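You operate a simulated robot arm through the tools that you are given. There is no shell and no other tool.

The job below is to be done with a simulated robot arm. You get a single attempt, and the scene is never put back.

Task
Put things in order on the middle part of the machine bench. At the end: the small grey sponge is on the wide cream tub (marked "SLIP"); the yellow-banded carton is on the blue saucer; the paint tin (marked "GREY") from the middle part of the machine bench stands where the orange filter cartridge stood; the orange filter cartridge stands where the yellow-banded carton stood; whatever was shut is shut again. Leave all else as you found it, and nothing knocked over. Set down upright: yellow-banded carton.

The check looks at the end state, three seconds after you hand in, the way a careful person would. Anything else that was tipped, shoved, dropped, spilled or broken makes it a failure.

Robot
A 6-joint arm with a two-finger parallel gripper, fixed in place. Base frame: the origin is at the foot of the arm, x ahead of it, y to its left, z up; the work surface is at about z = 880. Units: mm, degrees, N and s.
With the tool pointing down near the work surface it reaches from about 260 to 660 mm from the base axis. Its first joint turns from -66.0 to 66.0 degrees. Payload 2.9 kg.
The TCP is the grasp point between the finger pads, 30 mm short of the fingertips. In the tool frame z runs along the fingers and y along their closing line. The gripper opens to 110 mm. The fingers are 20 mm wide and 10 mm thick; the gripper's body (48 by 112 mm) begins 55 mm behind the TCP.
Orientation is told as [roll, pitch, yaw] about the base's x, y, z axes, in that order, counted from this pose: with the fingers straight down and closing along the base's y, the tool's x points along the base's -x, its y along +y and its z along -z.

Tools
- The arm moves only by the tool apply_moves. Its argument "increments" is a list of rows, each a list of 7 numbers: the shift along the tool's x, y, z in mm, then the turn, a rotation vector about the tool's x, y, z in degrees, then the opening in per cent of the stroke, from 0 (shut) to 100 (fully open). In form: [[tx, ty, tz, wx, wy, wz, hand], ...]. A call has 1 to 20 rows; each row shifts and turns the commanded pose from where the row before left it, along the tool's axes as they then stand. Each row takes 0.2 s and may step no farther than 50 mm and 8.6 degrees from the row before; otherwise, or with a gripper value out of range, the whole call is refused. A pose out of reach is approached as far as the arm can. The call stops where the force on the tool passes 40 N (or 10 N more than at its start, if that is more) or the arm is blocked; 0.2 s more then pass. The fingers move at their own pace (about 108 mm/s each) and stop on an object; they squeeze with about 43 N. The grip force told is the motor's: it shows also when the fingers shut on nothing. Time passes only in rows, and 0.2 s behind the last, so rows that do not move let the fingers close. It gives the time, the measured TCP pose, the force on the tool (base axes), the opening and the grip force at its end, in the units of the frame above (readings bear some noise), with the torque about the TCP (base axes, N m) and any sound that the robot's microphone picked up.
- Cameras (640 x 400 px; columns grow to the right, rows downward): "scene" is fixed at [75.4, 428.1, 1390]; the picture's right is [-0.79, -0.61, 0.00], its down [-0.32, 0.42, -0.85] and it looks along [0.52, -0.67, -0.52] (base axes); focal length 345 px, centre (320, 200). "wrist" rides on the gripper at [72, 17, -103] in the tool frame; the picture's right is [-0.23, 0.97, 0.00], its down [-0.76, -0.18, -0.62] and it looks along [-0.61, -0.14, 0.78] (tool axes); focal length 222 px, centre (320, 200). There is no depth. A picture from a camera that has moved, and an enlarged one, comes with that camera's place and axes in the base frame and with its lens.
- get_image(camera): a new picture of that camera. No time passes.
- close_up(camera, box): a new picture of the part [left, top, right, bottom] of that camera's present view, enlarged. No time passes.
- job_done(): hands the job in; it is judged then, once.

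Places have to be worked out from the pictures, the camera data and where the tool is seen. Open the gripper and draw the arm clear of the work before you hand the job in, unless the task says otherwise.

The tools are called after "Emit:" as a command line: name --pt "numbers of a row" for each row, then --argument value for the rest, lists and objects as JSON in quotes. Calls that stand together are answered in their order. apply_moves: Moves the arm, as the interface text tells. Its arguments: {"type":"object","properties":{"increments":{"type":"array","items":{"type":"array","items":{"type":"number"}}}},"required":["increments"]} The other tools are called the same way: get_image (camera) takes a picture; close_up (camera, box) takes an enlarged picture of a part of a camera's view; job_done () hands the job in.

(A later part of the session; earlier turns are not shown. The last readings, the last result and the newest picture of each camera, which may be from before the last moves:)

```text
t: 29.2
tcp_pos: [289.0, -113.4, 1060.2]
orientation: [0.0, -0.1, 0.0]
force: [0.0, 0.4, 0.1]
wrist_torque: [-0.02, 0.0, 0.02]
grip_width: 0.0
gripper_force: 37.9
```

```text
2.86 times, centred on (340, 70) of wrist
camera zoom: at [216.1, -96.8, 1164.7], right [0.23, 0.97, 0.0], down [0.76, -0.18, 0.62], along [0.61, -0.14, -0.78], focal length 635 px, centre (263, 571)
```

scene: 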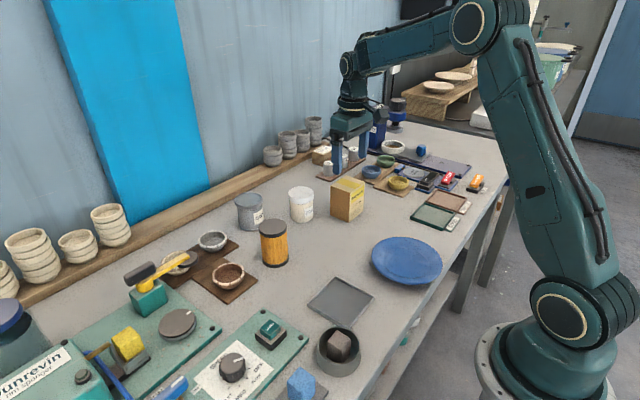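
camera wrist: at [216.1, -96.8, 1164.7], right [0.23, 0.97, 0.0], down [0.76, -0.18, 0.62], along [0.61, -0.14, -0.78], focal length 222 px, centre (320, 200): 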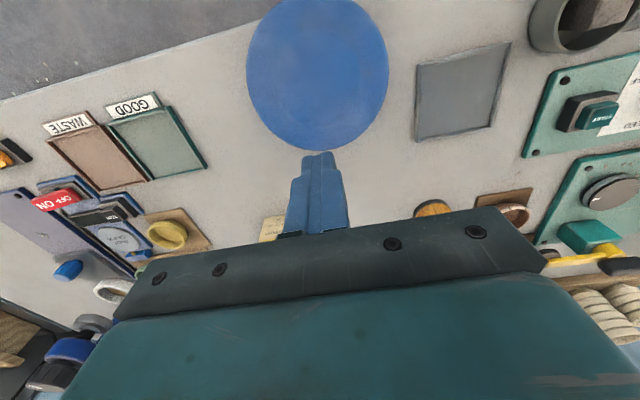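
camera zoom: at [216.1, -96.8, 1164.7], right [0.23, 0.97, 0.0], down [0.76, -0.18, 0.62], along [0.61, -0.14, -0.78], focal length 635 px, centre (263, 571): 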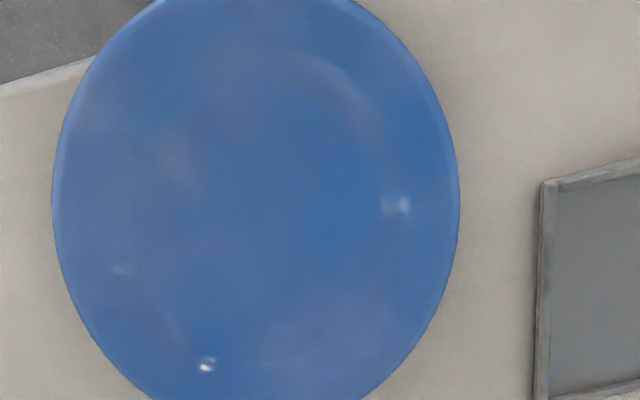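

The saucer is at about (265.5, -111) and must go back to (366, -151). I lower the closed fingertips into the dish, inside its flat floor at about (295, -111), so that I can drag it by its inner wall.

Emit:
apply_moves --pt "-3 1.4 30 0 0 0 0" --pt "-3 1.3 30 0 0 0 0" --pt "0 0 30 0 0 0 0" --pt "0 0 15 0 0 0 0" --pt "0 0 8 0 0 0 0" --pt "0 0 0 0 0 0 0"

Emit:
get_image --camera "wrist"

Emit:
close_up --camera "scene" --box '[360, 190, 460, 300]'

```text
t: 30.6
tcp_pos: [294.8, -109.9, 946.6]
orientation: [-0.1, 0.0, 0.0]
force: [0.2, 0.3, -1.0]
wrist_torque: [0.0, -0.02, -0.02]
grip_width: 0.0
gripper_force: 37.6
```

```text
taken
camera wrist: at [221.7, -94.8, 1051.7], right [0.23, 0.97, 0.0], down [0.76, -0.18, 0.62], along [0.61, -0.14, -0.78], focal length 222 px, centre (320, 200)
```

wrist: 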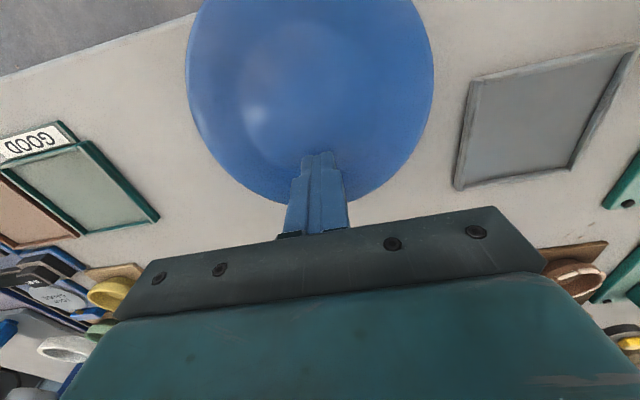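

```text
3.64 times, centred on (410, 245) of scene
camera zoom: at [75.5, 428.1, 1390.0], right [-0.79, -0.61, 0.0], down [-0.32, 0.42, -0.85], along [0.52, -0.67, -0.52], focal length 1256 px, centre (-7, 36)
```

zoom: 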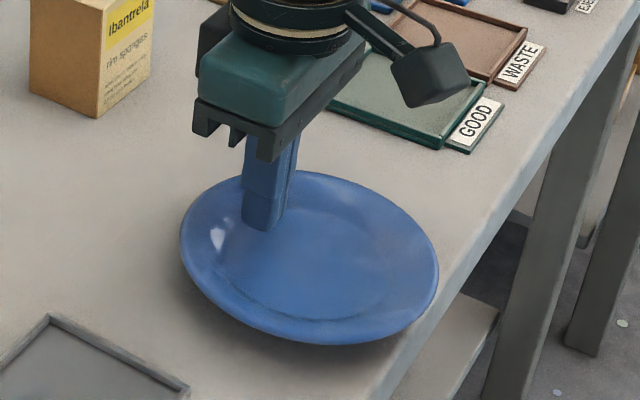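

Fingertips are at z≈916, just above the dish. I step down in small increments, looking for the floor contact.

Emit:
apply_moves --pt "0 0 3 0 0 0 0" --pt "0 0 2 0 0 0 0" --pt "0 0 0 0 0 0 0"

Emit:
apply_moves --pt "0 0 2 0 0 0 0" --pt "0 0 0 0 0 0 0"

Emit:
apply_moves --pt "0 0 1 0 0 0 0" --pt "0 0 0 0 0 0 0"

```text
t: 31.4
tcp_pos: [293.7, -110.6, 942.5]
orientation: [0.0, 0.0, 0.0]
force: [-0.3, -0.2, -0.1]
wrist_torque: [-0.02, 0.0, 0.03]
grip_width: 0.1
gripper_force: 37.9
```

```text
t: 32.0
tcp_pos: [295.1, -111.4, 940.1]
orientation: [0.0, 0.0, 0.0]
force: [-0.5, 0.6, 0.3]
wrist_torque: [0.02, 0.01, 0.01]
grip_width: 0.3
gripper_force: 37.8
```

```text
t: 32.6
tcp_pos: [293.7, -110.6, 940.2]
orientation: [0.0, 0.0, 0.0]
force: [-0.1, -0.4, 0.0]
wrist_torque: [0.01, 0.03, 0.0]
grip_width: 0.1
gripper_force: 37.7
```

No contact yet with the tips at z≈909. I continue down in 1 mm steps.

Emit:
apply_moves --pt "0 0 1 0 0 0 0" --pt "0 0 0 0 0 0 0"

Emit:
apply_moves --pt "0 0 1 0 0 0 0" --pt "0 0 0 0 0 0 0"

Emit:
apply_moves --pt "0 0 1 0 0 0 0" --pt "0 0 0 0 0 0 0"

Emit:
close_up --camera "scene" --box '[380, 220, 440, 270]'

```text
t: 33.2
tcp_pos: [295.1, -111.5, 939.5]
orientation: [-0.1, 0.1, 0.0]
force: [-0.3, -0.3, 0.0]
wrist_torque: [-0.01, 0.03, 0.04]
grip_width: 0.0
gripper_force: 37.4
```

```text
t: 33.8
tcp_pos: [295.8, -111.5, 937.9]
orientation: [0.1, 0.0, 0.0]
force: [0.2, -0.9, 0.4]
wrist_torque: [0.0, -0.01, -0.01]
grip_width: 0.0
gripper_force: 37.5
```

```text
t: 34.4
tcp_pos: [295.3, -111.3, 936.8]
orientation: [0.1, 0.0, 0.0]
force: [0.8, 0.1, 0.1]
wrist_torque: [-0.01, 0.01, 0.02]
grip_width: 0.0
gripper_force: 37.7
```

```text
8.00 times, centred on (410, 245) of scene
camera zoom: at [75.4, 428.1, 1390.0], right [-0.79, -0.61, 0.0], down [-0.32, 0.42, -0.85], along [0.52, -0.67, -0.52], focal length 2763 px, centre (-400, -160)
```

zoom: 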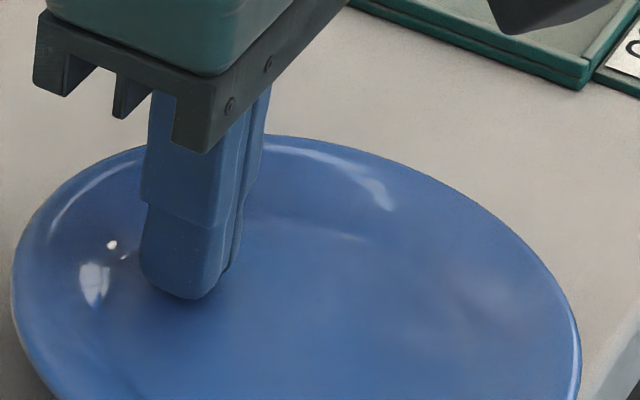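

The tips are inside the dish below the rim and not touching yet. I take two more small steps, then start dragging +x slowly while watching the force.

Emit:
apply_moves --pt "0 0 1 0 0 0 0" --pt "0 0 0 0 0 0 0"

Emit:
apply_moves --pt "0 0 1 0 0 0 0" --pt "0 0 0 0 0 0 0"

Emit:
apply_moves --pt "-3 0 0 0 0 0 0" --pt "-3 0 0 0 0 0 0" --pt "0 0 0 0 0 0 0"

Emit:
apply_moves --pt "-3 0 0 0 0 0 0" --pt "-3 0 0 0 0 0 0" --pt "0 0 0 0 0 0 0"

Emit:
close_up --camera "scene" --box '[360, 200, 460, 300]'

```text
t: 35.0
tcp_pos: [293.5, -111.4, 935.3]
orientation: [0.1, 0.0, 0.0]
force: [-0.2, 0.3, 0.8]
wrist_torque: [0.0, 0.01, -0.01]
grip_width: 0.2
gripper_force: 37.4
```

```text
t: 35.6
tcp_pos: [295.9, -111.6, 934.5]
orientation: [0.1, 0.0, 0.0]
force: [-0.2, -0.8, 0.2]
wrist_torque: [0.01, -0.01, 0.0]
grip_width: 0.2
gripper_force: 37.6
```

```text
t: 36.4
tcp_pos: [301.7, -112.1, 934.7]
orientation: [0.0, 0.1, 0.0]
force: [-1.2, 0.0, 1.1]
wrist_torque: [0.0, 0.07, 0.03]
grip_width: 0.2
gripper_force: 37.9
```

```text
t: 37.2
tcp_pos: [307.4, -113.0, 934.2]
orientation: [-0.1, 0.0, -0.1]
force: [-0.6, 0.2, 2.1]
wrist_torque: [-0.01, 0.01, -0.03]
grip_width: 0.0
gripper_force: 38.0
```

```text
4.00 times, centred on (410, 250) of scene
camera zoom: at [75.4, 428.1, 1390.0], right [-0.79, -0.61, 0.0], down [-0.32, 0.42, -0.85], along [0.52, -0.67, -0.52], focal length 1382 px, centre (-40, 0)
```

zoom: 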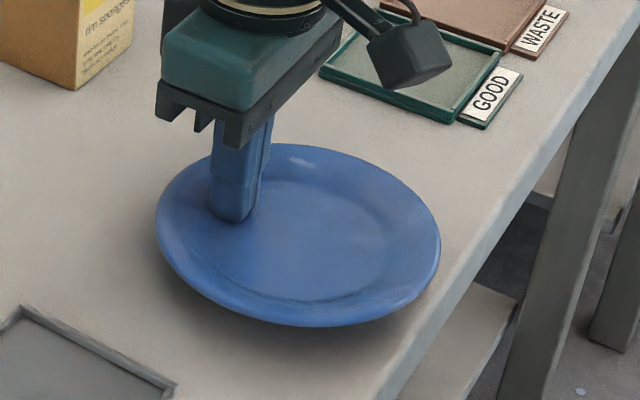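

The fingers push lightly (1–2 N) on the wall and the saucer slides along. I continue +x in small steps.

Emit:
apply_moves --pt "-4 0 0 0 0 0 0" --pt "-4 0 0 0 0 0 0" --pt "-4 0 0 0 0 0 0" --pt "-4 0 0 0 0 0 0" --pt "-4 0 0 0 0 0 0" --pt "-4 0 0 0 0 0 0" --pt "0 0 0 0 0 0 0"

Emit:
close_up --camera "scene" --box '[340, 180, 460, 300]'

Emit:
get_image --camera "wrist"

```text
t: 38.8
tcp_pos: [331.0, -110.6, 935.9]
orientation: [0.1, 0.0, 0.0]
force: [-1.5, 0.0, 1.2]
wrist_torque: [0.0, 0.01, 0.02]
grip_width: 0.1
gripper_force: 37.6
```

```text
3.33 times, centred on (400, 240) of scene
camera zoom: at [75.4, 428.1, 1390.0], right [-0.79, -0.61, 0.0], down [-0.32, 0.42, -0.85], along [0.52, -0.67, -0.52], focal length 1151 px, centre (53, 67)
```

zoom: 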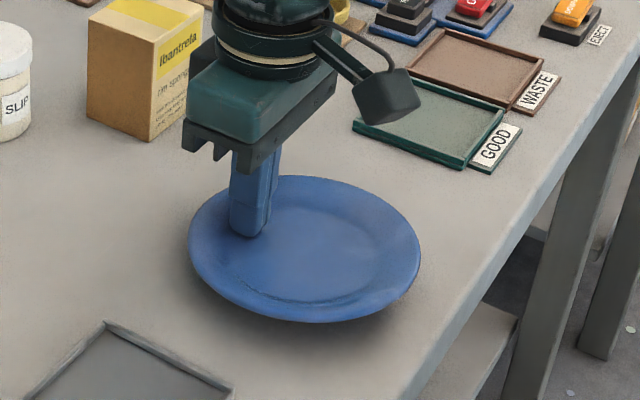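

```text
taken
camera wrist: at [257.5, -95.1, 1040.3], right [0.23, 0.97, 0.0], down [0.76, -0.18, 0.62], along [0.61, -0.14, -0.78], focal length 222 px, centre (320, 200)
```

wrist: 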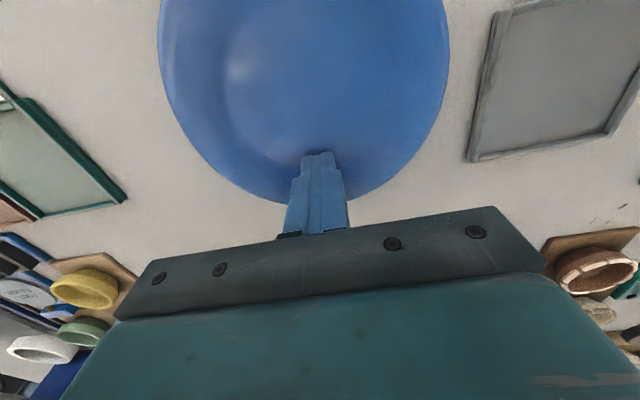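

The saucer centre now measures about (293, -110.5), trailing the finger by 38 mm in x. I continue another 68 mm in x.

Emit:
apply_moves --pt "-4 0 0 0 0 0 0" --pt "-4 0 0 0 0 0 0" --pt "-4 0 0 0 0 0 0" --pt "-4 0 0 0 0 0 0" --pt "-4 0 0 0 0 0 0" --pt "-4 0 0 0 0 0 0" --pt "-4 0 0 0 0 0 0" --pt "-4 0 0 0 0 0 0" --pt "-4 0 0 0 0 0 0" --pt "-4 0 0 0 0 0 0" --pt "-4 0 0 0 0 0 0" --pt "-4 0 0 0 0 0 0" --pt "-4 0 0 0 0 0 0" --pt "-4 0 0 0 0 0 0" --pt "-4 0 0 0 0 0 0" --pt "-4 0 0 0 0 0 0" --pt "-4 0 0 0 0 0 0" --pt "0 0 0 0 0 0 0"

Emit:
close_up --camera "scene" --box '[330, 180, 430, 280]'

```text
t: 42.6
tcp_pos: [399.3, -111.4, 934.9]
orientation: [0.0, 0.0, 0.0]
force: [1.0, 0.7, 0.9]
wrist_torque: [0.0, 0.01, 0.01]
grip_width: 0.0
gripper_force: 37.4
```

```text
4.00 times, centred on (380, 230) of scene
camera zoom: at [75.4, 428.1, 1390.0], right [-0.79, -0.61, 0.0], down [-0.32, 0.42, -0.85], along [0.52, -0.67, -0.52], focal length 1382 px, centre (80, 80)
```

zoom: 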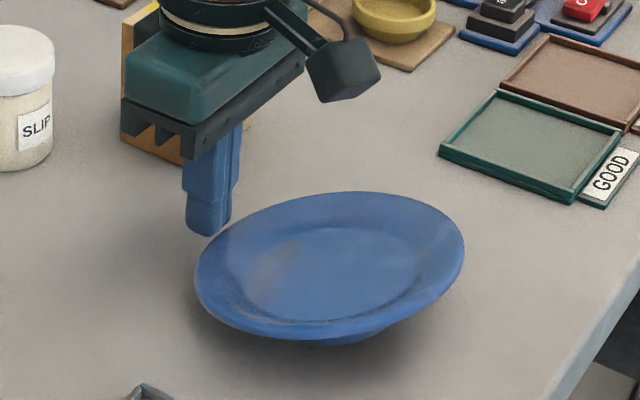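

The fingertip rode over the rim: the saucer is tilted, with its edge caught against the finger. I look closely before releasing it gently.

Emit:
close_up --camera "scene" --box '[340, 215, 400, 270]'

Emit:
get_image --camera "wrist"

```text
7.27 times, centred on (370, 242) of scene
camera zoom: at [75.4, 428.1, 1390.0], right [-0.79, -0.61, 0.0], down [-0.32, 0.42, -0.85], along [0.52, -0.67, -0.52], focal length 2512 px, centre (-44, -109)
```

zoom: 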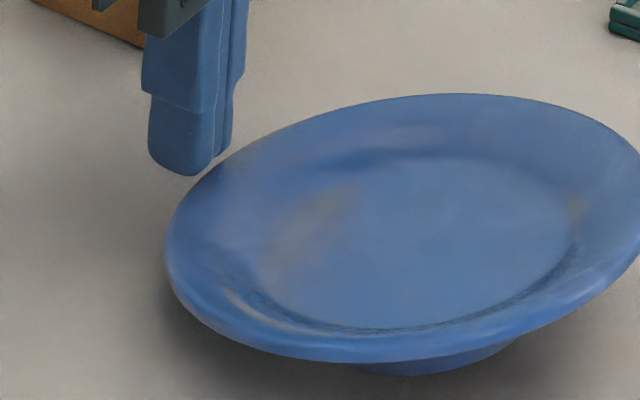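

```text
taken
camera wrist: at [326.2, -94.9, 1039.5], right [0.23, 0.97, 0.0], down [0.76, -0.18, 0.62], along [0.61, -0.14, -0.78], focal length 222 px, centre (320, 200)
```

wrist: 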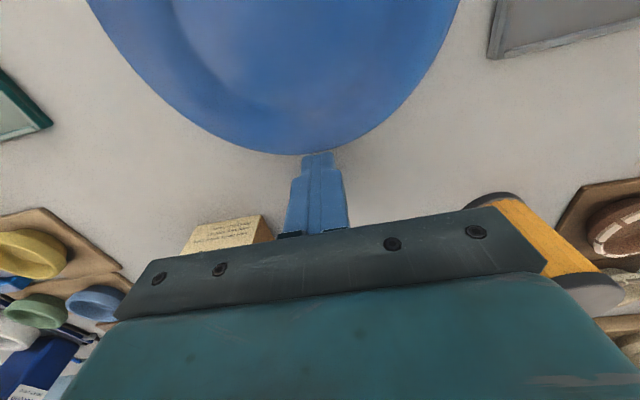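

Emit:
apply_moves --pt "0 0 0 0 0 0 0" --pt "0 0 0 0 0 0 0"

Emit:
close_up --camera "scene" --box '[340, 215, 400, 270]'

```text
t: 43.2
tcp_pos: [398.1, -111.8, 934.4]
orientation: [0.1, 0.1, 0.0]
force: [1.2, 0.4, 1.6]
wrist_torque: [-0.01, -0.02, -0.04]
grip_width: 0.0
gripper_force: 37.5
```

```text
7.27 times, centred on (370, 242) of scene
camera zoom: at [75.5, 428.1, 1390.0], right [-0.79, -0.61, 0.0], down [-0.32, 0.42, -0.85], along [0.52, -0.67, -0.52], focal length 2512 px, centre (-44, -109)
```

zoom: 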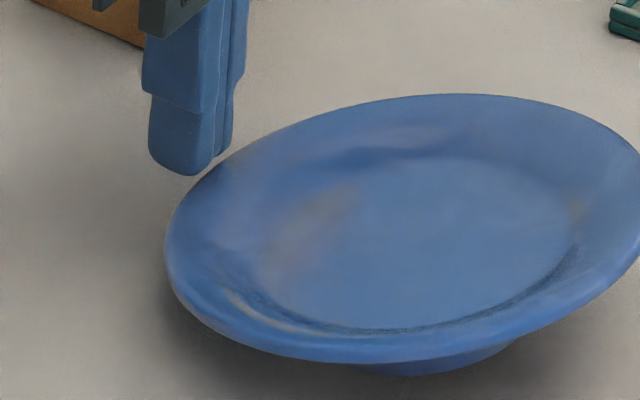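

It is static: the finger presses the rim edge down lightly (about 1.6 N). I raise the finger slowly so the saucer settles back onto its foot.

Emit:
apply_moves --pt "0 0 -1 0 0 0 0" --pt "0 0 -1 0 0 0 0" --pt "0 0 -1 0 0 0 0" --pt "0 0 -1 0 0 0 0" --pt "0 0 -1 0 0 0 0" --pt "0 0 -1 0 0 0 0" --pt "0 0 0 0 0 0 0"

Emit:
close_up --camera "scene" --box '[340, 215, 400, 270]'

```text
t: 44.8
tcp_pos: [399.0, -111.7, 940.6]
orientation: [0.0, -0.1, 0.0]
force: [-0.6, -0.8, 0.4]
wrist_torque: [0.0, -0.03, 0.0]
grip_width: 0.3
gripper_force: 37.6
```

```text
7.27 times, centred on (370, 242) of scene
camera zoom: at [75.4, 428.1, 1390.0], right [-0.79, -0.61, 0.0], down [-0.32, 0.42, -0.85], along [0.52, -0.67, -0.52], focal length 2512 px, centre (-44, -109)
```

zoom: 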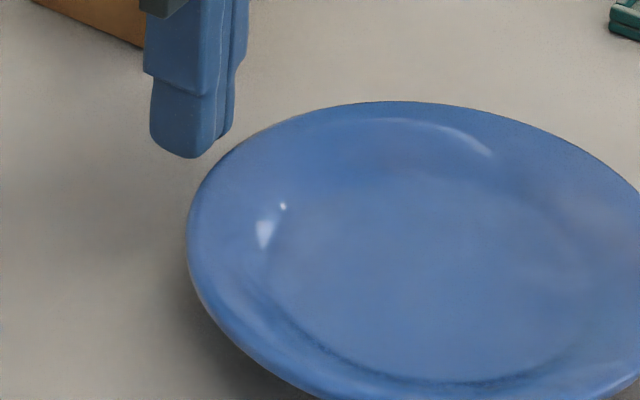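

The saucer has settled flat again. I raise clear and measure where it is now.

Emit:
apply_moves --pt "0 0 -10 0 0 0 0" --pt "0 0 -30 0 0 0 0" --pt "0 0 -40 0 0 0 0" --pt "20 0 -30 0 0 0 0" --pt "40 0 -10 0 0 0 0" --pt "0 0 0 0 0 0 0"

Emit:
get_image --camera "wrist"

Emit:
close_up --camera "scene" --box '[340, 200, 440, 290]'

```text
t: 46.2
tcp_pos: [336.3, -112.3, 1059.0]
orientation: [-0.1, 0.1, -0.1]
force: [0.7, 0.5, 0.5]
wrist_torque: [-0.02, 0.02, 0.0]
grip_width: 0.1
gripper_force: 37.5
```

```text
taken
camera wrist: at [265.1, -96.5, 1164.1], right [0.23, 0.97, 0.0], down [0.76, -0.18, 0.62], along [0.61, -0.14, -0.78], focal length 222 px, centre (320, 200)
```

wrist: 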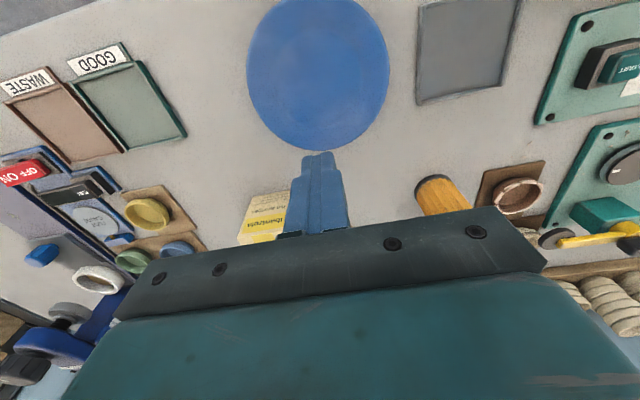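

```text
4.44 times, centred on (390, 245) of scene
camera zoom: at [75.4, 428.1, 1390.0], right [-0.79, -0.61, 0.0], down [-0.32, 0.42, -0.85], along [0.52, -0.67, -0.52], focal length 1535 px, centre (9, 0)
```

zoom: 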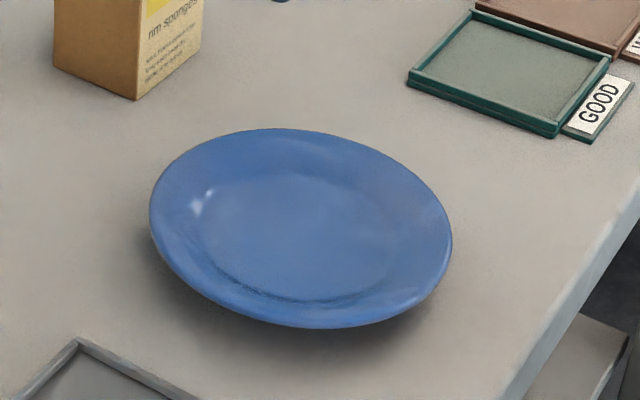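

The saucer is flat at about (316, -111). I'll push it from outside instead, where the rim is vertical: first -y with closed fingers from the +y side, then +x with the open gripper straddling it. I position at (316, -25) with the tips at z≈900.

Emit:
apply_moves --pt "11.5 43 0 0 0 0 0" --pt "11.5 43.5 0 0 0 0 0" --pt "0 0 40 0 0 0 0" --pt "0 0 40 0 0 0 0" --pt "0 0 25 0 0 0 0" --pt "0 0 15 0 0 0 0" --pt "0 0 0 0 0 0 0"

Emit:
close_up --camera "scene" --box '[320, 190, 440, 310]'

Emit:
get_image --camera "wrist"

```text
t: 47.8
tcp_pos: [315.7, -24.3, 942.1]
orientation: [0.0, 0.1, 0.1]
force: [-0.3, 0.6, -0.3]
wrist_torque: [0.01, 0.01, -0.03]
grip_width: 0.0
gripper_force: 36.9
```

```text
3.33 times, centred on (380, 250) of scene
camera zoom: at [75.5, 428.1, 1390.0], right [-0.79, -0.61, 0.0], down [-0.32, 0.42, -0.85], along [0.52, -0.67, -0.52], focal length 1151 px, centre (120, 33)
```

zoom: 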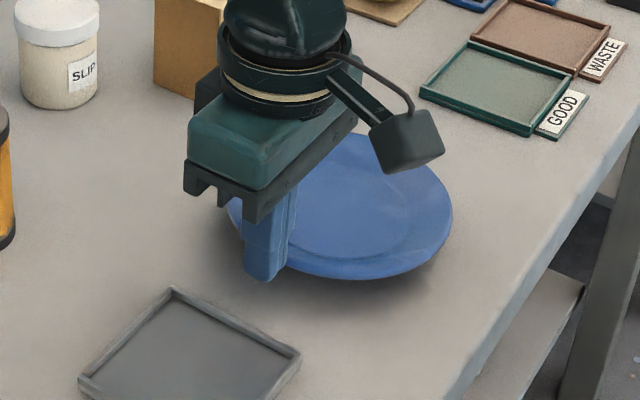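

```text
taken
camera wrist: at [243.8, -8.3, 1045.9], right [0.23, 0.97, 0.0], down [0.76, -0.18, 0.62], along [0.61, -0.14, -0.78], focal length 222 px, centre (320, 200)
```

wrist: 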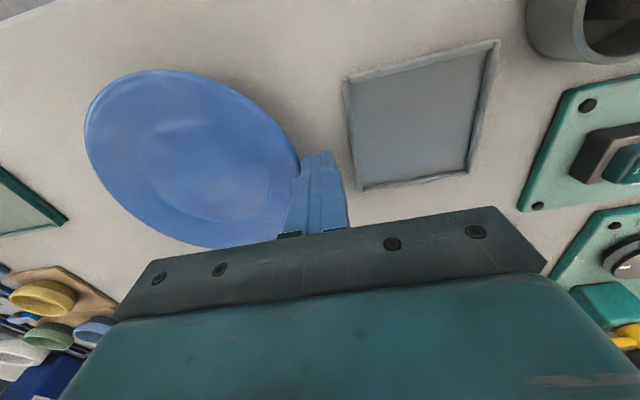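

The finger is just outside the rim. I lower 10 mm more and push -y slowly to y=-69.

Emit:
apply_moves --pt "0 0 6 0 0 0 0" --pt "0 0 4 0 0 0 0" --pt "0 -4 0 0 0 0 0" --pt "0 -4 0 0 0 0 0" --pt "0 -4 0 0 0 0 0" --pt "0 -4 0 0 0 0 0" --pt "0 -4 0 0 0 0 0" --pt "0 0 0 0 0 0 0"

Emit:
get_image --camera "wrist"

Emit:
close_up --camera "scene" --box '[320, 190, 440, 310]'

```text
t: 49.6
tcp_pos: [316.1, -46.0, 931.1]
orientation: [0.0, 0.0, 0.0]
force: [0.0, 0.9, -0.2]
wrist_torque: [0.02, 0.01, -0.01]
grip_width: 0.0
gripper_force: 37.6
```

```text
taken
camera wrist: at [242.8, -29.4, 1035.2], right [0.23, 0.97, 0.0], down [0.76, -0.18, 0.62], along [0.61, -0.14, -0.78], focal length 222 px, centre (320, 200)
```

wrist: 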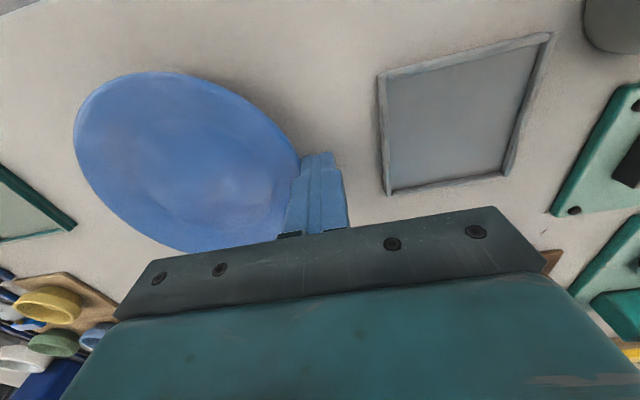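

```text
3.33 times, centred on (380, 250) of scene
camera zoom: at [75.5, 428.1, 1390.0], right [-0.79, -0.61, 0.0], down [-0.32, 0.42, -0.85], along [0.52, -0.67, -0.52], focal length 1151 px, centre (120, 33)
```

zoom: 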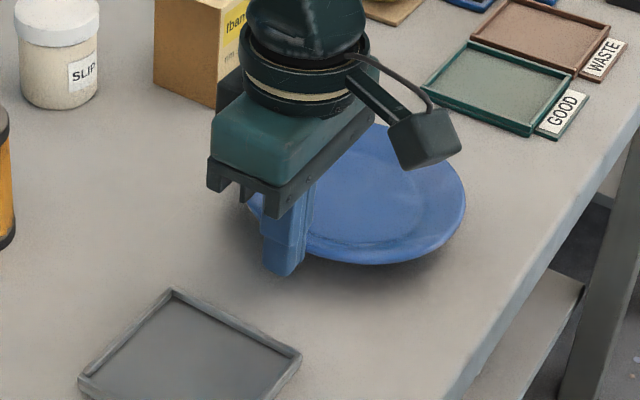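

The saucer slides along flat. I continue to y≈-69.

Emit:
apply_moves --pt "0 -4 0 0 0 0 0" --pt "0 -4 0 0 0 0 0" --pt "0 -4 0 0 0 0 0" --pt "0 -4 0 0 0 0 0" --pt "0 -4 0 0 0 0 0" --pt "0 -3 0 0 0 0 0" --pt "0 0 0 0 0 0 0"

Emit:
get_image --camera "wrist"

Emit:
close_up --camera "scene" --box '[340, 180, 460, 300]'

```text
t: 51.2
tcp_pos: [315.4, -69.1, 930.2]
orientation: [0.0, 0.1, 0.0]
force: [-0.6, 1.6, 0.4]
wrist_torque: [0.03, 0.0, -0.03]
grip_width: 0.0
gripper_force: 36.8
```

```text
taken
camera wrist: at [242.8, -52.2, 1035.9], right [0.23, 0.97, 0.0], down [0.76, -0.18, 0.62], along [0.61, -0.14, -0.78], focal length 222 px, centre (320, 200)
```

wrist: 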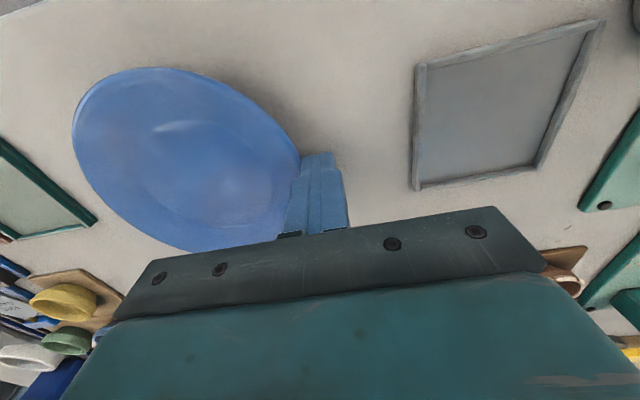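

```text
3.33 times, centred on (400, 240) of scene
camera zoom: at [75.4, 428.1, 1390.0], right [-0.79, -0.61, 0.0], down [-0.32, 0.42, -0.85], along [0.52, -0.67, -0.52], focal length 1151 px, centre (53, 67)
```

zoom: 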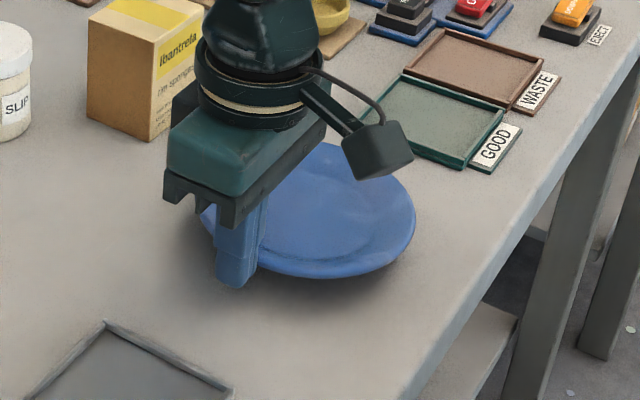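

I back off, lift, and hover behind the saucer (x≈238, y≈-151) with the gripper open to 90 mm. There I measure the saucer again.

Emit:
apply_moves --pt "0 6 0 0 0 0 0" --pt "0 0 -30 0 0 0 0" --pt "0 0 -50 0 0 0 30" --pt "26 -29 -20 0 0 0 60" --pt "26 -29 0 0 0 0 82" --pt "26 -30 0 0 0 0 82" --pt "0 0 0 0 0 0 82" --pt "0 0 0 0 0 0 82"

Emit:
get_image --camera "wrist"

Emit:
close_up --camera "scene" --box '[340, 190, 440, 290]'

```text
t: 53.0
tcp_pos: [237.2, -151.0, 1032.2]
orientation: [0.0, 0.0, 0.0]
force: [0.1, -0.4, 0.5]
wrist_torque: [0.0, 0.0, 0.0]
grip_width: 90.1
gripper_force: 0.0
```

```text
taken
camera wrist: at [164.2, -135.0, 1136.0], right [0.23, 0.97, 0.0], down [0.76, -0.18, 0.62], along [0.61, -0.14, -0.78], focal length 222 px, centre (320, 200)
```

wrist: 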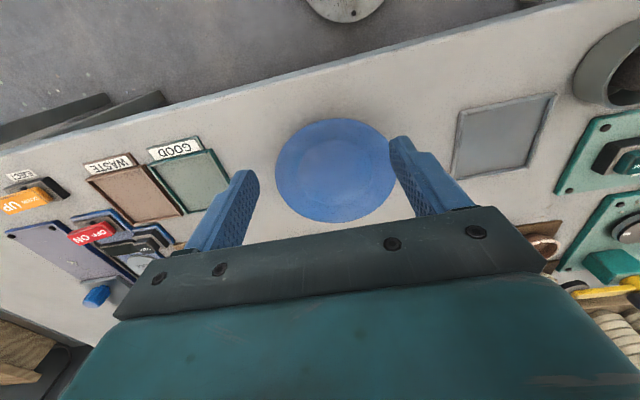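

```text
4.00 times, centred on (390, 240) of scene
camera zoom: at [75.4, 428.1, 1390.0], right [-0.79, -0.61, 0.0], down [-0.32, 0.42, -0.85], along [0.52, -0.67, -0.52], focal length 1382 px, centre (40, 40)
```

zoom: 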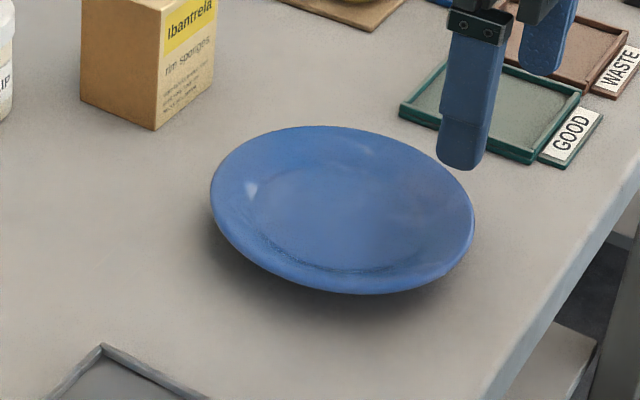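

The saucer is at (313, -151), so y is already right. I lower behind it and push +x with both fingers straddling it.

Emit:
apply_moves --pt "0 0 40 0 0 0 82" --pt "0 0 35 0 0 0 82" --pt "0 0 25 0 0 0 82" --pt "0 0 0 0 0 0 82"

Emit:
get_image --camera "wrist"

Emit:
close_up --camera "scene" --box '[340, 190, 460, 310]'

```text
t: 54.0
tcp_pos: [238.5, -151.4, 932.4]
orientation: [0.0, 0.0, 0.1]
force: [-0.2, 0.3, -0.7]
wrist_torque: [-0.02, 0.01, 0.02]
grip_width: 90.2
gripper_force: 0.1
```

```text
taken
camera wrist: at [165.3, -135.9, 1036.3], right [0.23, 0.97, 0.0], down [0.76, -0.18, 0.62], along [0.61, -0.14, -0.78], focal length 222 px, centre (320, 200)
```

wrist: 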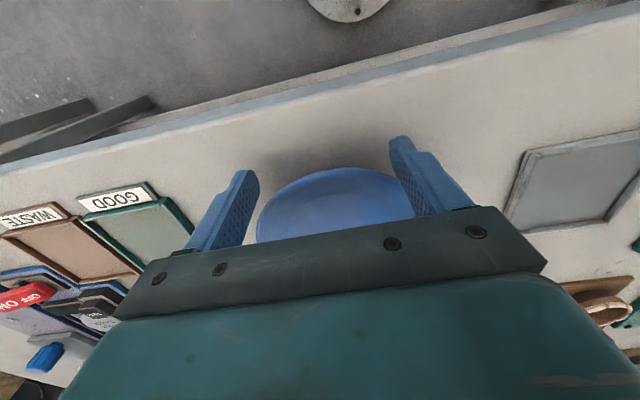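

```text
3.33 times, centred on (400, 250) of scene
camera zoom: at [75.5, 428.1, 1390.0], right [-0.79, -0.61, 0.0], down [-0.32, 0.42, -0.85], along [0.52, -0.67, -0.52], focal length 1151 px, centre (53, 33)
```

zoom: 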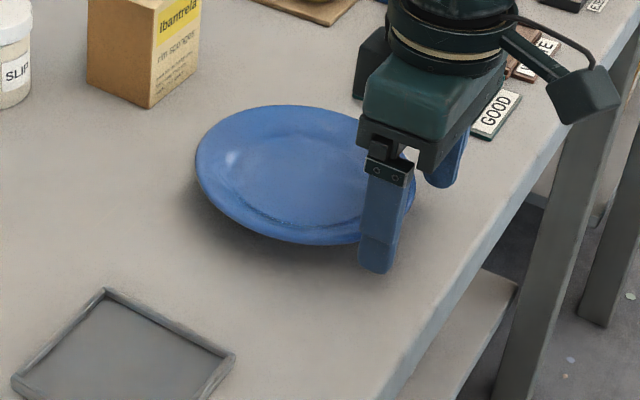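

Both fingers are behind the rim. I push +x in 4 mm steps, watching the force.

Emit:
apply_moves --pt "-4 0 0 0 0 0 82" --pt "-4 0 0 0 0 0 82" --pt "-4 0 0 0 0 0 82" --pt "-4 0 0 0 0 0 82" --pt "-4 0 0 0 0 0 82" --pt "-4 0 0 0 0 0 82" --pt "0 0 0 0 0 0 82"

Emit:
close_up --camera "scene" --box '[340, 180, 460, 300]'

```text
t: 55.6
tcp_pos: [262.5, -150.4, 930.9]
orientation: [0.0, 0.1, 0.0]
force: [0.3, 0.1, -0.4]
wrist_torque: [-0.01, 0.03, -0.01]
grip_width: 90.5
gripper_force: 0.6
```

```text
3.33 times, centred on (400, 240) of scene
camera zoom: at [75.4, 428.1, 1390.0], right [-0.79, -0.61, 0.0], down [-0.32, 0.42, -0.85], along [0.52, -0.67, -0.52], focal length 1151 px, centre (53, 67)
```

zoom: 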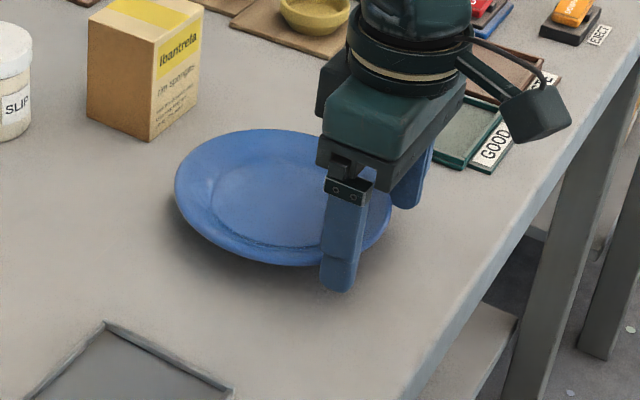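

It works cleanly. I continue 34 mm more, then measure for the last few millimetres.

Emit:
apply_moves --pt "-4 0 0 0 0 0 82" --pt "-4 0 0 0 0 0 82" --pt "-4 0 0 0 0 0 82" --pt "-4 0 0 0 0 0 82" --pt "-4 0 0 0 0 0 82" --pt "-4 0 0 0 0 0 82" --pt "-4 0 0 0 0 0 82" --pt "-4 0 0 0 0 0 82" --pt "-2 0 0 0 0 0 82" --pt "0 0 0 0 0 0 82" --pt "0 0 0 0 0 0 82"

Emit:
close_up --camera "scene" --box '[334, 200, 414, 260]'

```text
t: 58.0
tcp_pos: [296.1, -151.4, 931.4]
orientation: [0.1, 0.0, 0.0]
force: [-0.8, 0.0, 0.4]
wrist_torque: [-0.01, 0.03, -0.02]
grip_width: 90.6
gripper_force: 0.4
```

```text
6.67 times, centred on (374, 230) of scene
camera zoom: at [75.4, 428.1, 1390.0], right [-0.79, -0.61, 0.0], down [-0.32, 0.42, -0.85], along [0.52, -0.67, -0.52], focal length 2302 px, centre (-40, 0)
```

zoom: 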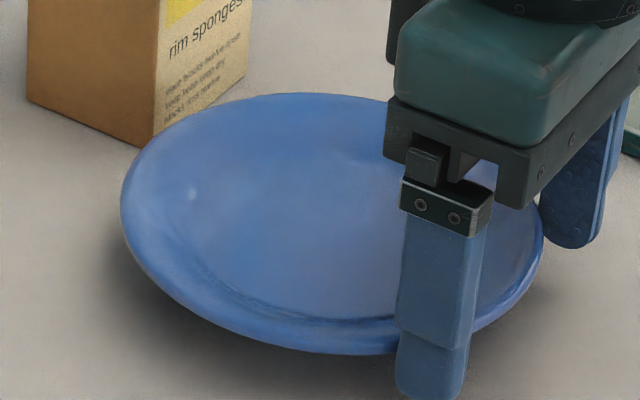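

Compared with the original crop, the saucer still needs about +3.6 mm in x and +1 mm in y. I nudge it.

Emit:
apply_moves --pt "-1.8 0.6 0 0 0 0 82" --pt "-1.8 0.5 0 0 0 0 82" --pt "0 0 0 0 0 0 82" --pt "0 0 0 0 0 0 82"

Emit:
close_up --camera "scene" --box '[334, 200, 414, 260]'

```text
t: 59.0
tcp_pos: [299.7, -149.2, 931.1]
orientation: [0.0, 0.0, 0.0]
force: [0.6, 0.3, -0.2]
wrist_torque: [0.0, -0.01, 0.03]
grip_width: 90.5
gripper_force: 0.0
```

```text
6.67 times, centred on (374, 230) of scene
camera zoom: at [75.4, 428.1, 1390.0], right [-0.79, -0.61, 0.0], down [-0.32, 0.42, -0.85], along [0.52, -0.67, -0.52], focal length 2302 px, centre (-40, 0)
```

zoom: 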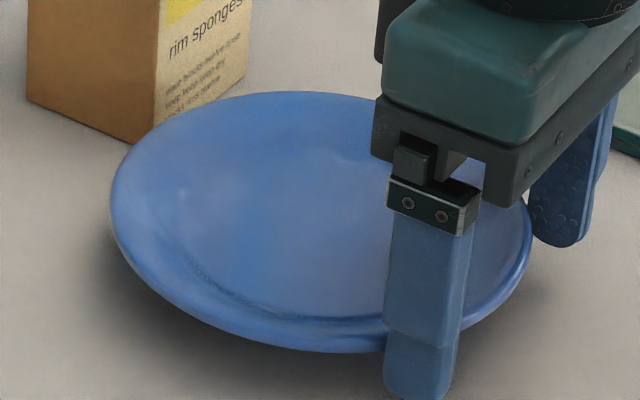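

The saucer's outline now matches the original crop (left 110, right 532, top about 91, bottom about 353). I back off in -x, lift, and check again unobstructed.

Emit:
apply_moves --pt "8 0 0 0 0 0 82" --pt "0 0 -30 0 0 0 82" --pt "0 0 -50 0 0 0 90" --pt "-30 -10 -50 0 0 0 90" --pt "-40 -15 -10 0 0 0 90" --pt "-40 -15 0 0 0 0 90" --pt "-40 -15 0 0 0 0 90" --pt "-36 -10 0 0 0 0 90" --pt "0 0 0 0 0 0 90" --pt "0 0 0 0 0 0 90"

Emit:
close_up --camera "scene" --box '[334, 200, 414, 260]'

Emit:
get_image --camera "wrist"

```text
refused: row 4 steps farther than a row can; nothing moved
```

```text
6.67 times, centred on (374, 230) of scene
camera zoom: at [75.4, 428.1, 1390.0], right [-0.79, -0.61, 0.0], down [-0.32, 0.42, -0.85], along [0.52, -0.67, -0.52], focal length 2302 px, centre (-40, 0)
```

zoom: 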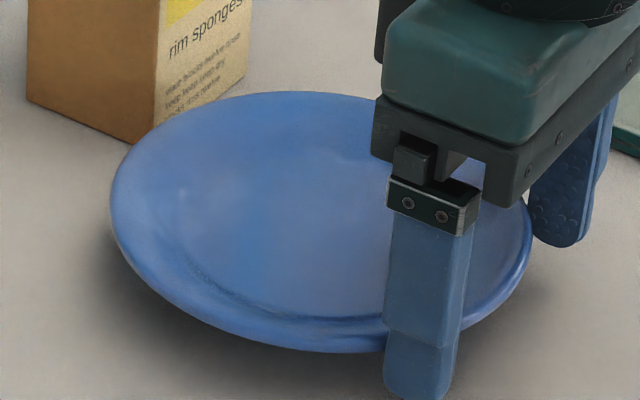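

```text
taken
camera wrist: at [226.5, -132.9, 1035.3], right [0.23, 0.97, 0.0], down [0.76, -0.18, 0.62], along [0.61, -0.14, -0.78], focal length 222 px, centre (320, 200)
```

wrist: 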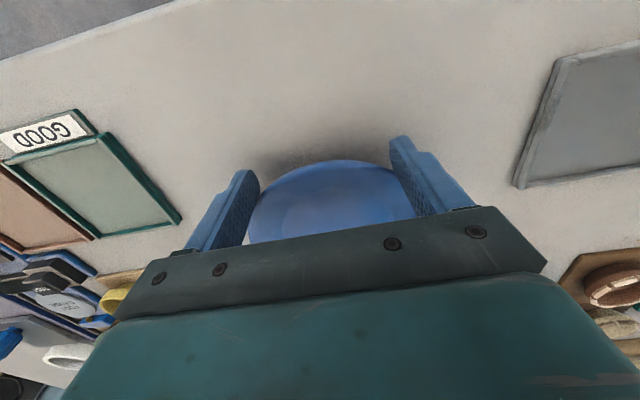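

One row was too long, so the call was refused. I split it and repeat the retreat, ending above the parked carton.

Emit:
apply_moves --pt "8 0 0 0 0 0 82" --pt "0 0 -30 0 0 0 82" --pt "0 0 -45 0 0 0 90" --pt "0 0 -45 0 0 0 90" --pt "-38 -13 0 0 0 0 90" --pt "-38 -13 0 0 0 0 90" --pt "-38 -13 0 0 0 0 90" --pt "-38 -13 0 0 0 0 90" --pt "-36 -13 0 0 0 0 90" --pt "0 0 0 0 0 0 90" --pt "0 0 0 0 0 0 90"

Emit:
close_up --camera "scene" --box '[334, 200, 414, 260]'

Emit:
close_up --camera "wrist" --box '[240, 40, 400, 180]'

```text
t: 61.4
tcp_pos: [479.2, -212.5, 1052.2]
orientation: [0.1, 0.0, 0.0]
force: [0.3, 0.2, 0.0]
wrist_torque: [-0.02, -0.01, 0.01]
grip_width: 98.9
gripper_force: 0.0
```

```text
6.67 times, centred on (374, 230) of scene
camera zoom: at [75.5, 428.1, 1390.0], right [-0.79, -0.61, 0.0], down [-0.32, 0.42, -0.85], along [0.52, -0.67, -0.52], focal length 2302 px, centre (-40, 0)
```

zoom: 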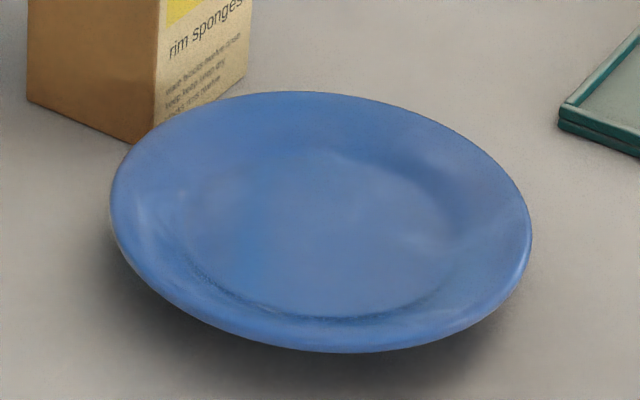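

```text
2.86 times, centred on (320, 110) of wrist
camera zoom: at [406.2, -196.2, 1157.4], right [0.23, 0.97, 0.0], down [0.76, -0.18, 0.62], along [0.61, -0.14, -0.78], focal length 635 px, centre (320, 457)
```

zoom: 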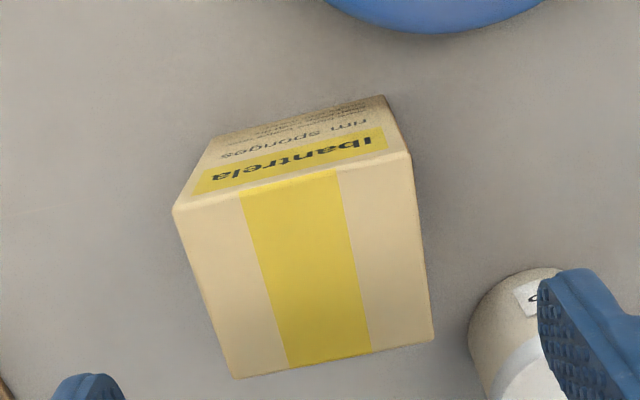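

The saucer is back within about 1 mm of its original place. The parked carton's centre measures (483.5, -217), so I shift slightly and descend around it.

Emit:
apply_moves --pt "-3.5 -2 20 0 0 0 90" --pt "0 0 35 0 0 0 90" --pt "0 0 30 0 0 0 90" --pt "0 0 20 0 0 0 90" --pt "0 0 8 0 0 0 90" --pt "0 0 0 0 0 0 90"

Emit:
get_image --camera "wrist"

```text
t: 62.8
tcp_pos: [484.2, -217.0, 938.9]
orientation: [0.0, 0.1, -0.1]
force: [-0.3, 0.1, -1.0]
wrist_torque: [-0.02, 0.0, 0.0]
grip_width: 98.9
gripper_force: 0.1
```

```text
taken
camera wrist: at [410.5, -200.3, 1042.9], right [0.23, 0.97, 0.0], down [0.76, -0.18, 0.62], along [0.61, -0.14, -0.78], focal length 222 px, centre (320, 200)
```

wrist: 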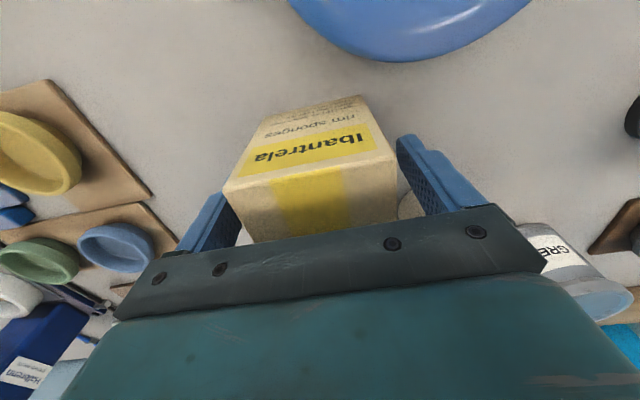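

It is well centred. I close firmly and lift 50 mm at gentle speed, then check for slip before travelling.

Emit:
apply_moves --pt "0 0 0 0 0 0 70" --pt "0 0 0 0 0 0 50" --pt "0 0 0 0 0 0 20" --pt "0 0 0 0 0 0 0" --pt "0 0 0 0 0 0 0" --pt "0 0 -3 0 0 0 0" --pt "0 0 -6 0 0 0 0" --pt "0 0 -8 0 0 0 0" --pt "0 0 -8 0 0 0 0" --pt "0 0 -8 0 0 0 0" --pt "0 0 -8 0 0 0 0" --pt "0 0 -8 0 0 0 0" --pt "0 0 -6 0 0 0 0" --pt "0 0 0 0 0 0 0"

Emit:
get_image --camera "wrist"

Emit:
close_up --camera "scene" --box '[310, 150, 420, 260]'

```text
t: 65.8
tcp_pos: [482.8, -216.8, 993.0]
orientation: [0.0, -0.1, 0.0]
force: [0.2, -0.1, -1.7]
wrist_torque: [-0.01, 0.0, 0.02]
grip_width: 69.7
gripper_force: 43.1
```

```text
taken
camera wrist: at [410.3, -200.6, 1097.6], right [0.23, 0.97, 0.0], down [0.76, -0.18, 0.62], along [0.61, -0.14, -0.78], focal length 222 px, centre (320, 200)
```

wrist: 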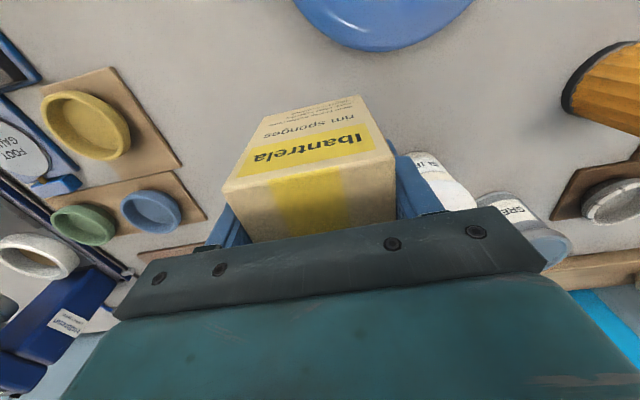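

```text
3.64 times, centred on (365, 205) of scene
camera zoom: at [75.5, 428.1, 1390.0], right [-0.79, -0.61, 0.0], down [-0.32, 0.42, -0.85], along [0.52, -0.67, -0.52], focal length 1256 px, centre (156, 182)
```

zoom: 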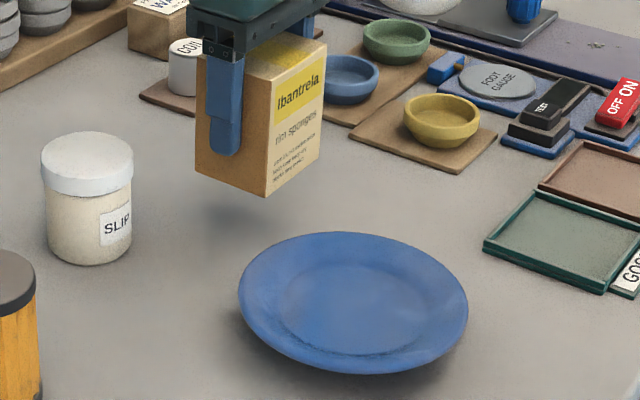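

The hold is stable, with the carton at the same spot in the fingers. I carry it slowly to above the saucer.

Emit:
apply_moves --pt "4 2.3 0 0 0 0 0" --pt "8 4.6 0 0 0 0 0" --pt "11 6.3 0 0 0 0 0" --pt "12 6.9 0 0 0 0 0" --pt "12 6.9 0 0 0 0 0" --pt "12 6.8 0 0 0 0 0" --pt "12 6.8 0 0 0 0 0" --pt "12 6.8 0 0 0 0 0" --pt "12 6.8 0 0 0 0 0" --pt "10 5.7 0 0 0 0 0" --pt "7.5 4.3 0 0 0 0 0" --pt "4 2.4 0 0 0 0 0" --pt "0 0 0 0 0 0 0" --pt "0 0 0 0 0 0 0"

Emit:
get_image --camera "wrist"

Emit:
close_up --camera "scene" --box '[330, 150, 430, 260]'

```text
t: 68.8
tcp_pos: [366.8, -149.4, 993.1]
orientation: [0.0, 0.0, 0.0]
force: [-0.2, -0.2, -0.9]
wrist_torque: [-0.02, 0.0, 0.0]
grip_width: 69.6
gripper_force: 43.1
```

```text
taken
camera wrist: at [294.3, -133.4, 1096.9], right [0.23, 0.97, 0.0], down [0.76, -0.18, 0.62], along [0.61, -0.14, -0.78], focal length 222 px, centre (320, 200)
```

wrist: 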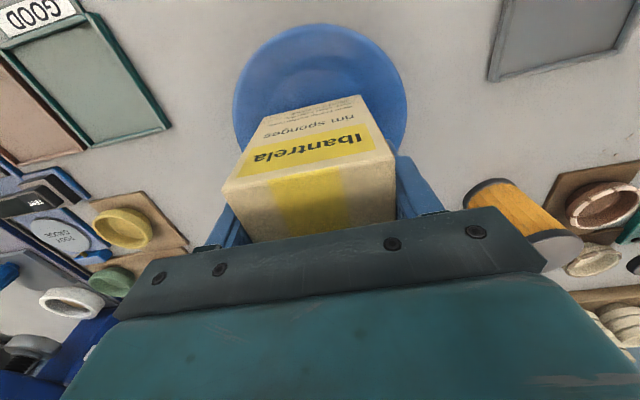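

```text
3.64 times, centred on (380, 205) of scene
camera zoom: at [75.5, 428.1, 1390.0], right [-0.79, -0.61, 0.0], down [-0.32, 0.42, -0.85], along [0.52, -0.67, -0.52], focal length 1256 px, centre (102, 182)
```

zoom: 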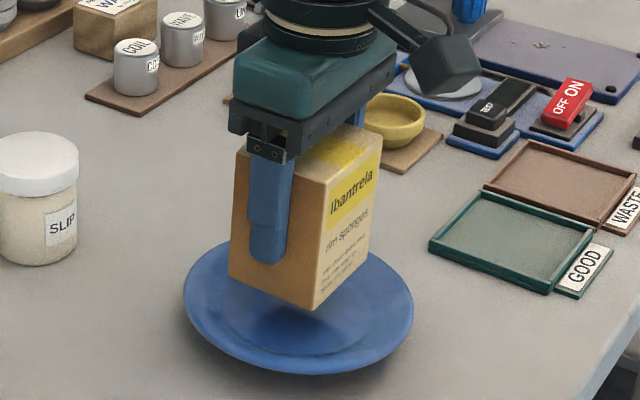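

The carton is centred over the saucer (saucer centre measures (365.3, -150)). I lower it, with finer steps near the expected floor.

Emit:
apply_moves --pt "0 0 6 0 0 0 0" --pt "0 0 8 0 0 0 0" --pt "0 0 7 0 0 0 0" --pt "0 0 4 0 0 0 0" --pt "0 0 0 0 0 0 0"

Emit:
apply_moves --pt "0 0 2 0 0 0 0" --pt "0 0 0 0 0 0 0"

Emit:
apply_moves --pt "0 0 1.5 0 0 0 0" --pt "0 0 0 0 0 0 0"

Emit:
close_up --camera "scene" --box '[330, 170, 430, 260]'

```text
t: 70.0
tcp_pos: [367.9, -150.7, 967.9]
orientation: [0.0, 0.2, 0.0]
force: [0.0, -0.4, -1.2]
wrist_torque: [0.02, -0.02, 0.02]
grip_width: 69.4
gripper_force: 43.0
```

```text
t: 70.6
tcp_pos: [366.1, -148.9, 966.5]
orientation: [0.1, 0.1, 0.1]
force: [0.6, -0.9, -0.8]
wrist_torque: [0.01, -0.01, -0.01]
grip_width: 69.7
gripper_force: 43.1
```

```text
t: 71.2
tcp_pos: [366.7, -149.6, 965.7]
orientation: [0.1, 0.0, 0.0]
force: [-1.3, -1.0, 5.3]
wrist_torque: [-0.15, -0.13, -0.05]
grip_width: 69.9
gripper_force: 42.3
```

```text
4.44 times, centred on (380, 215) of scene
camera zoom: at [75.3, 428.1, 1390.0], right [-0.79, -0.61, 0.0], down [-0.32, 0.42, -0.85], along [0.52, -0.67, -0.52], focal length 1535 px, centre (53, 133)
```

zoom: 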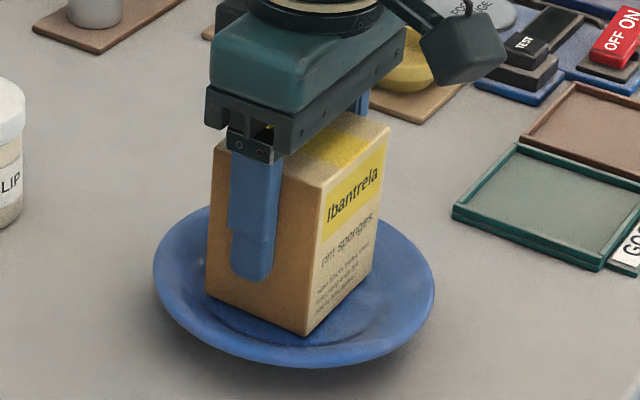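

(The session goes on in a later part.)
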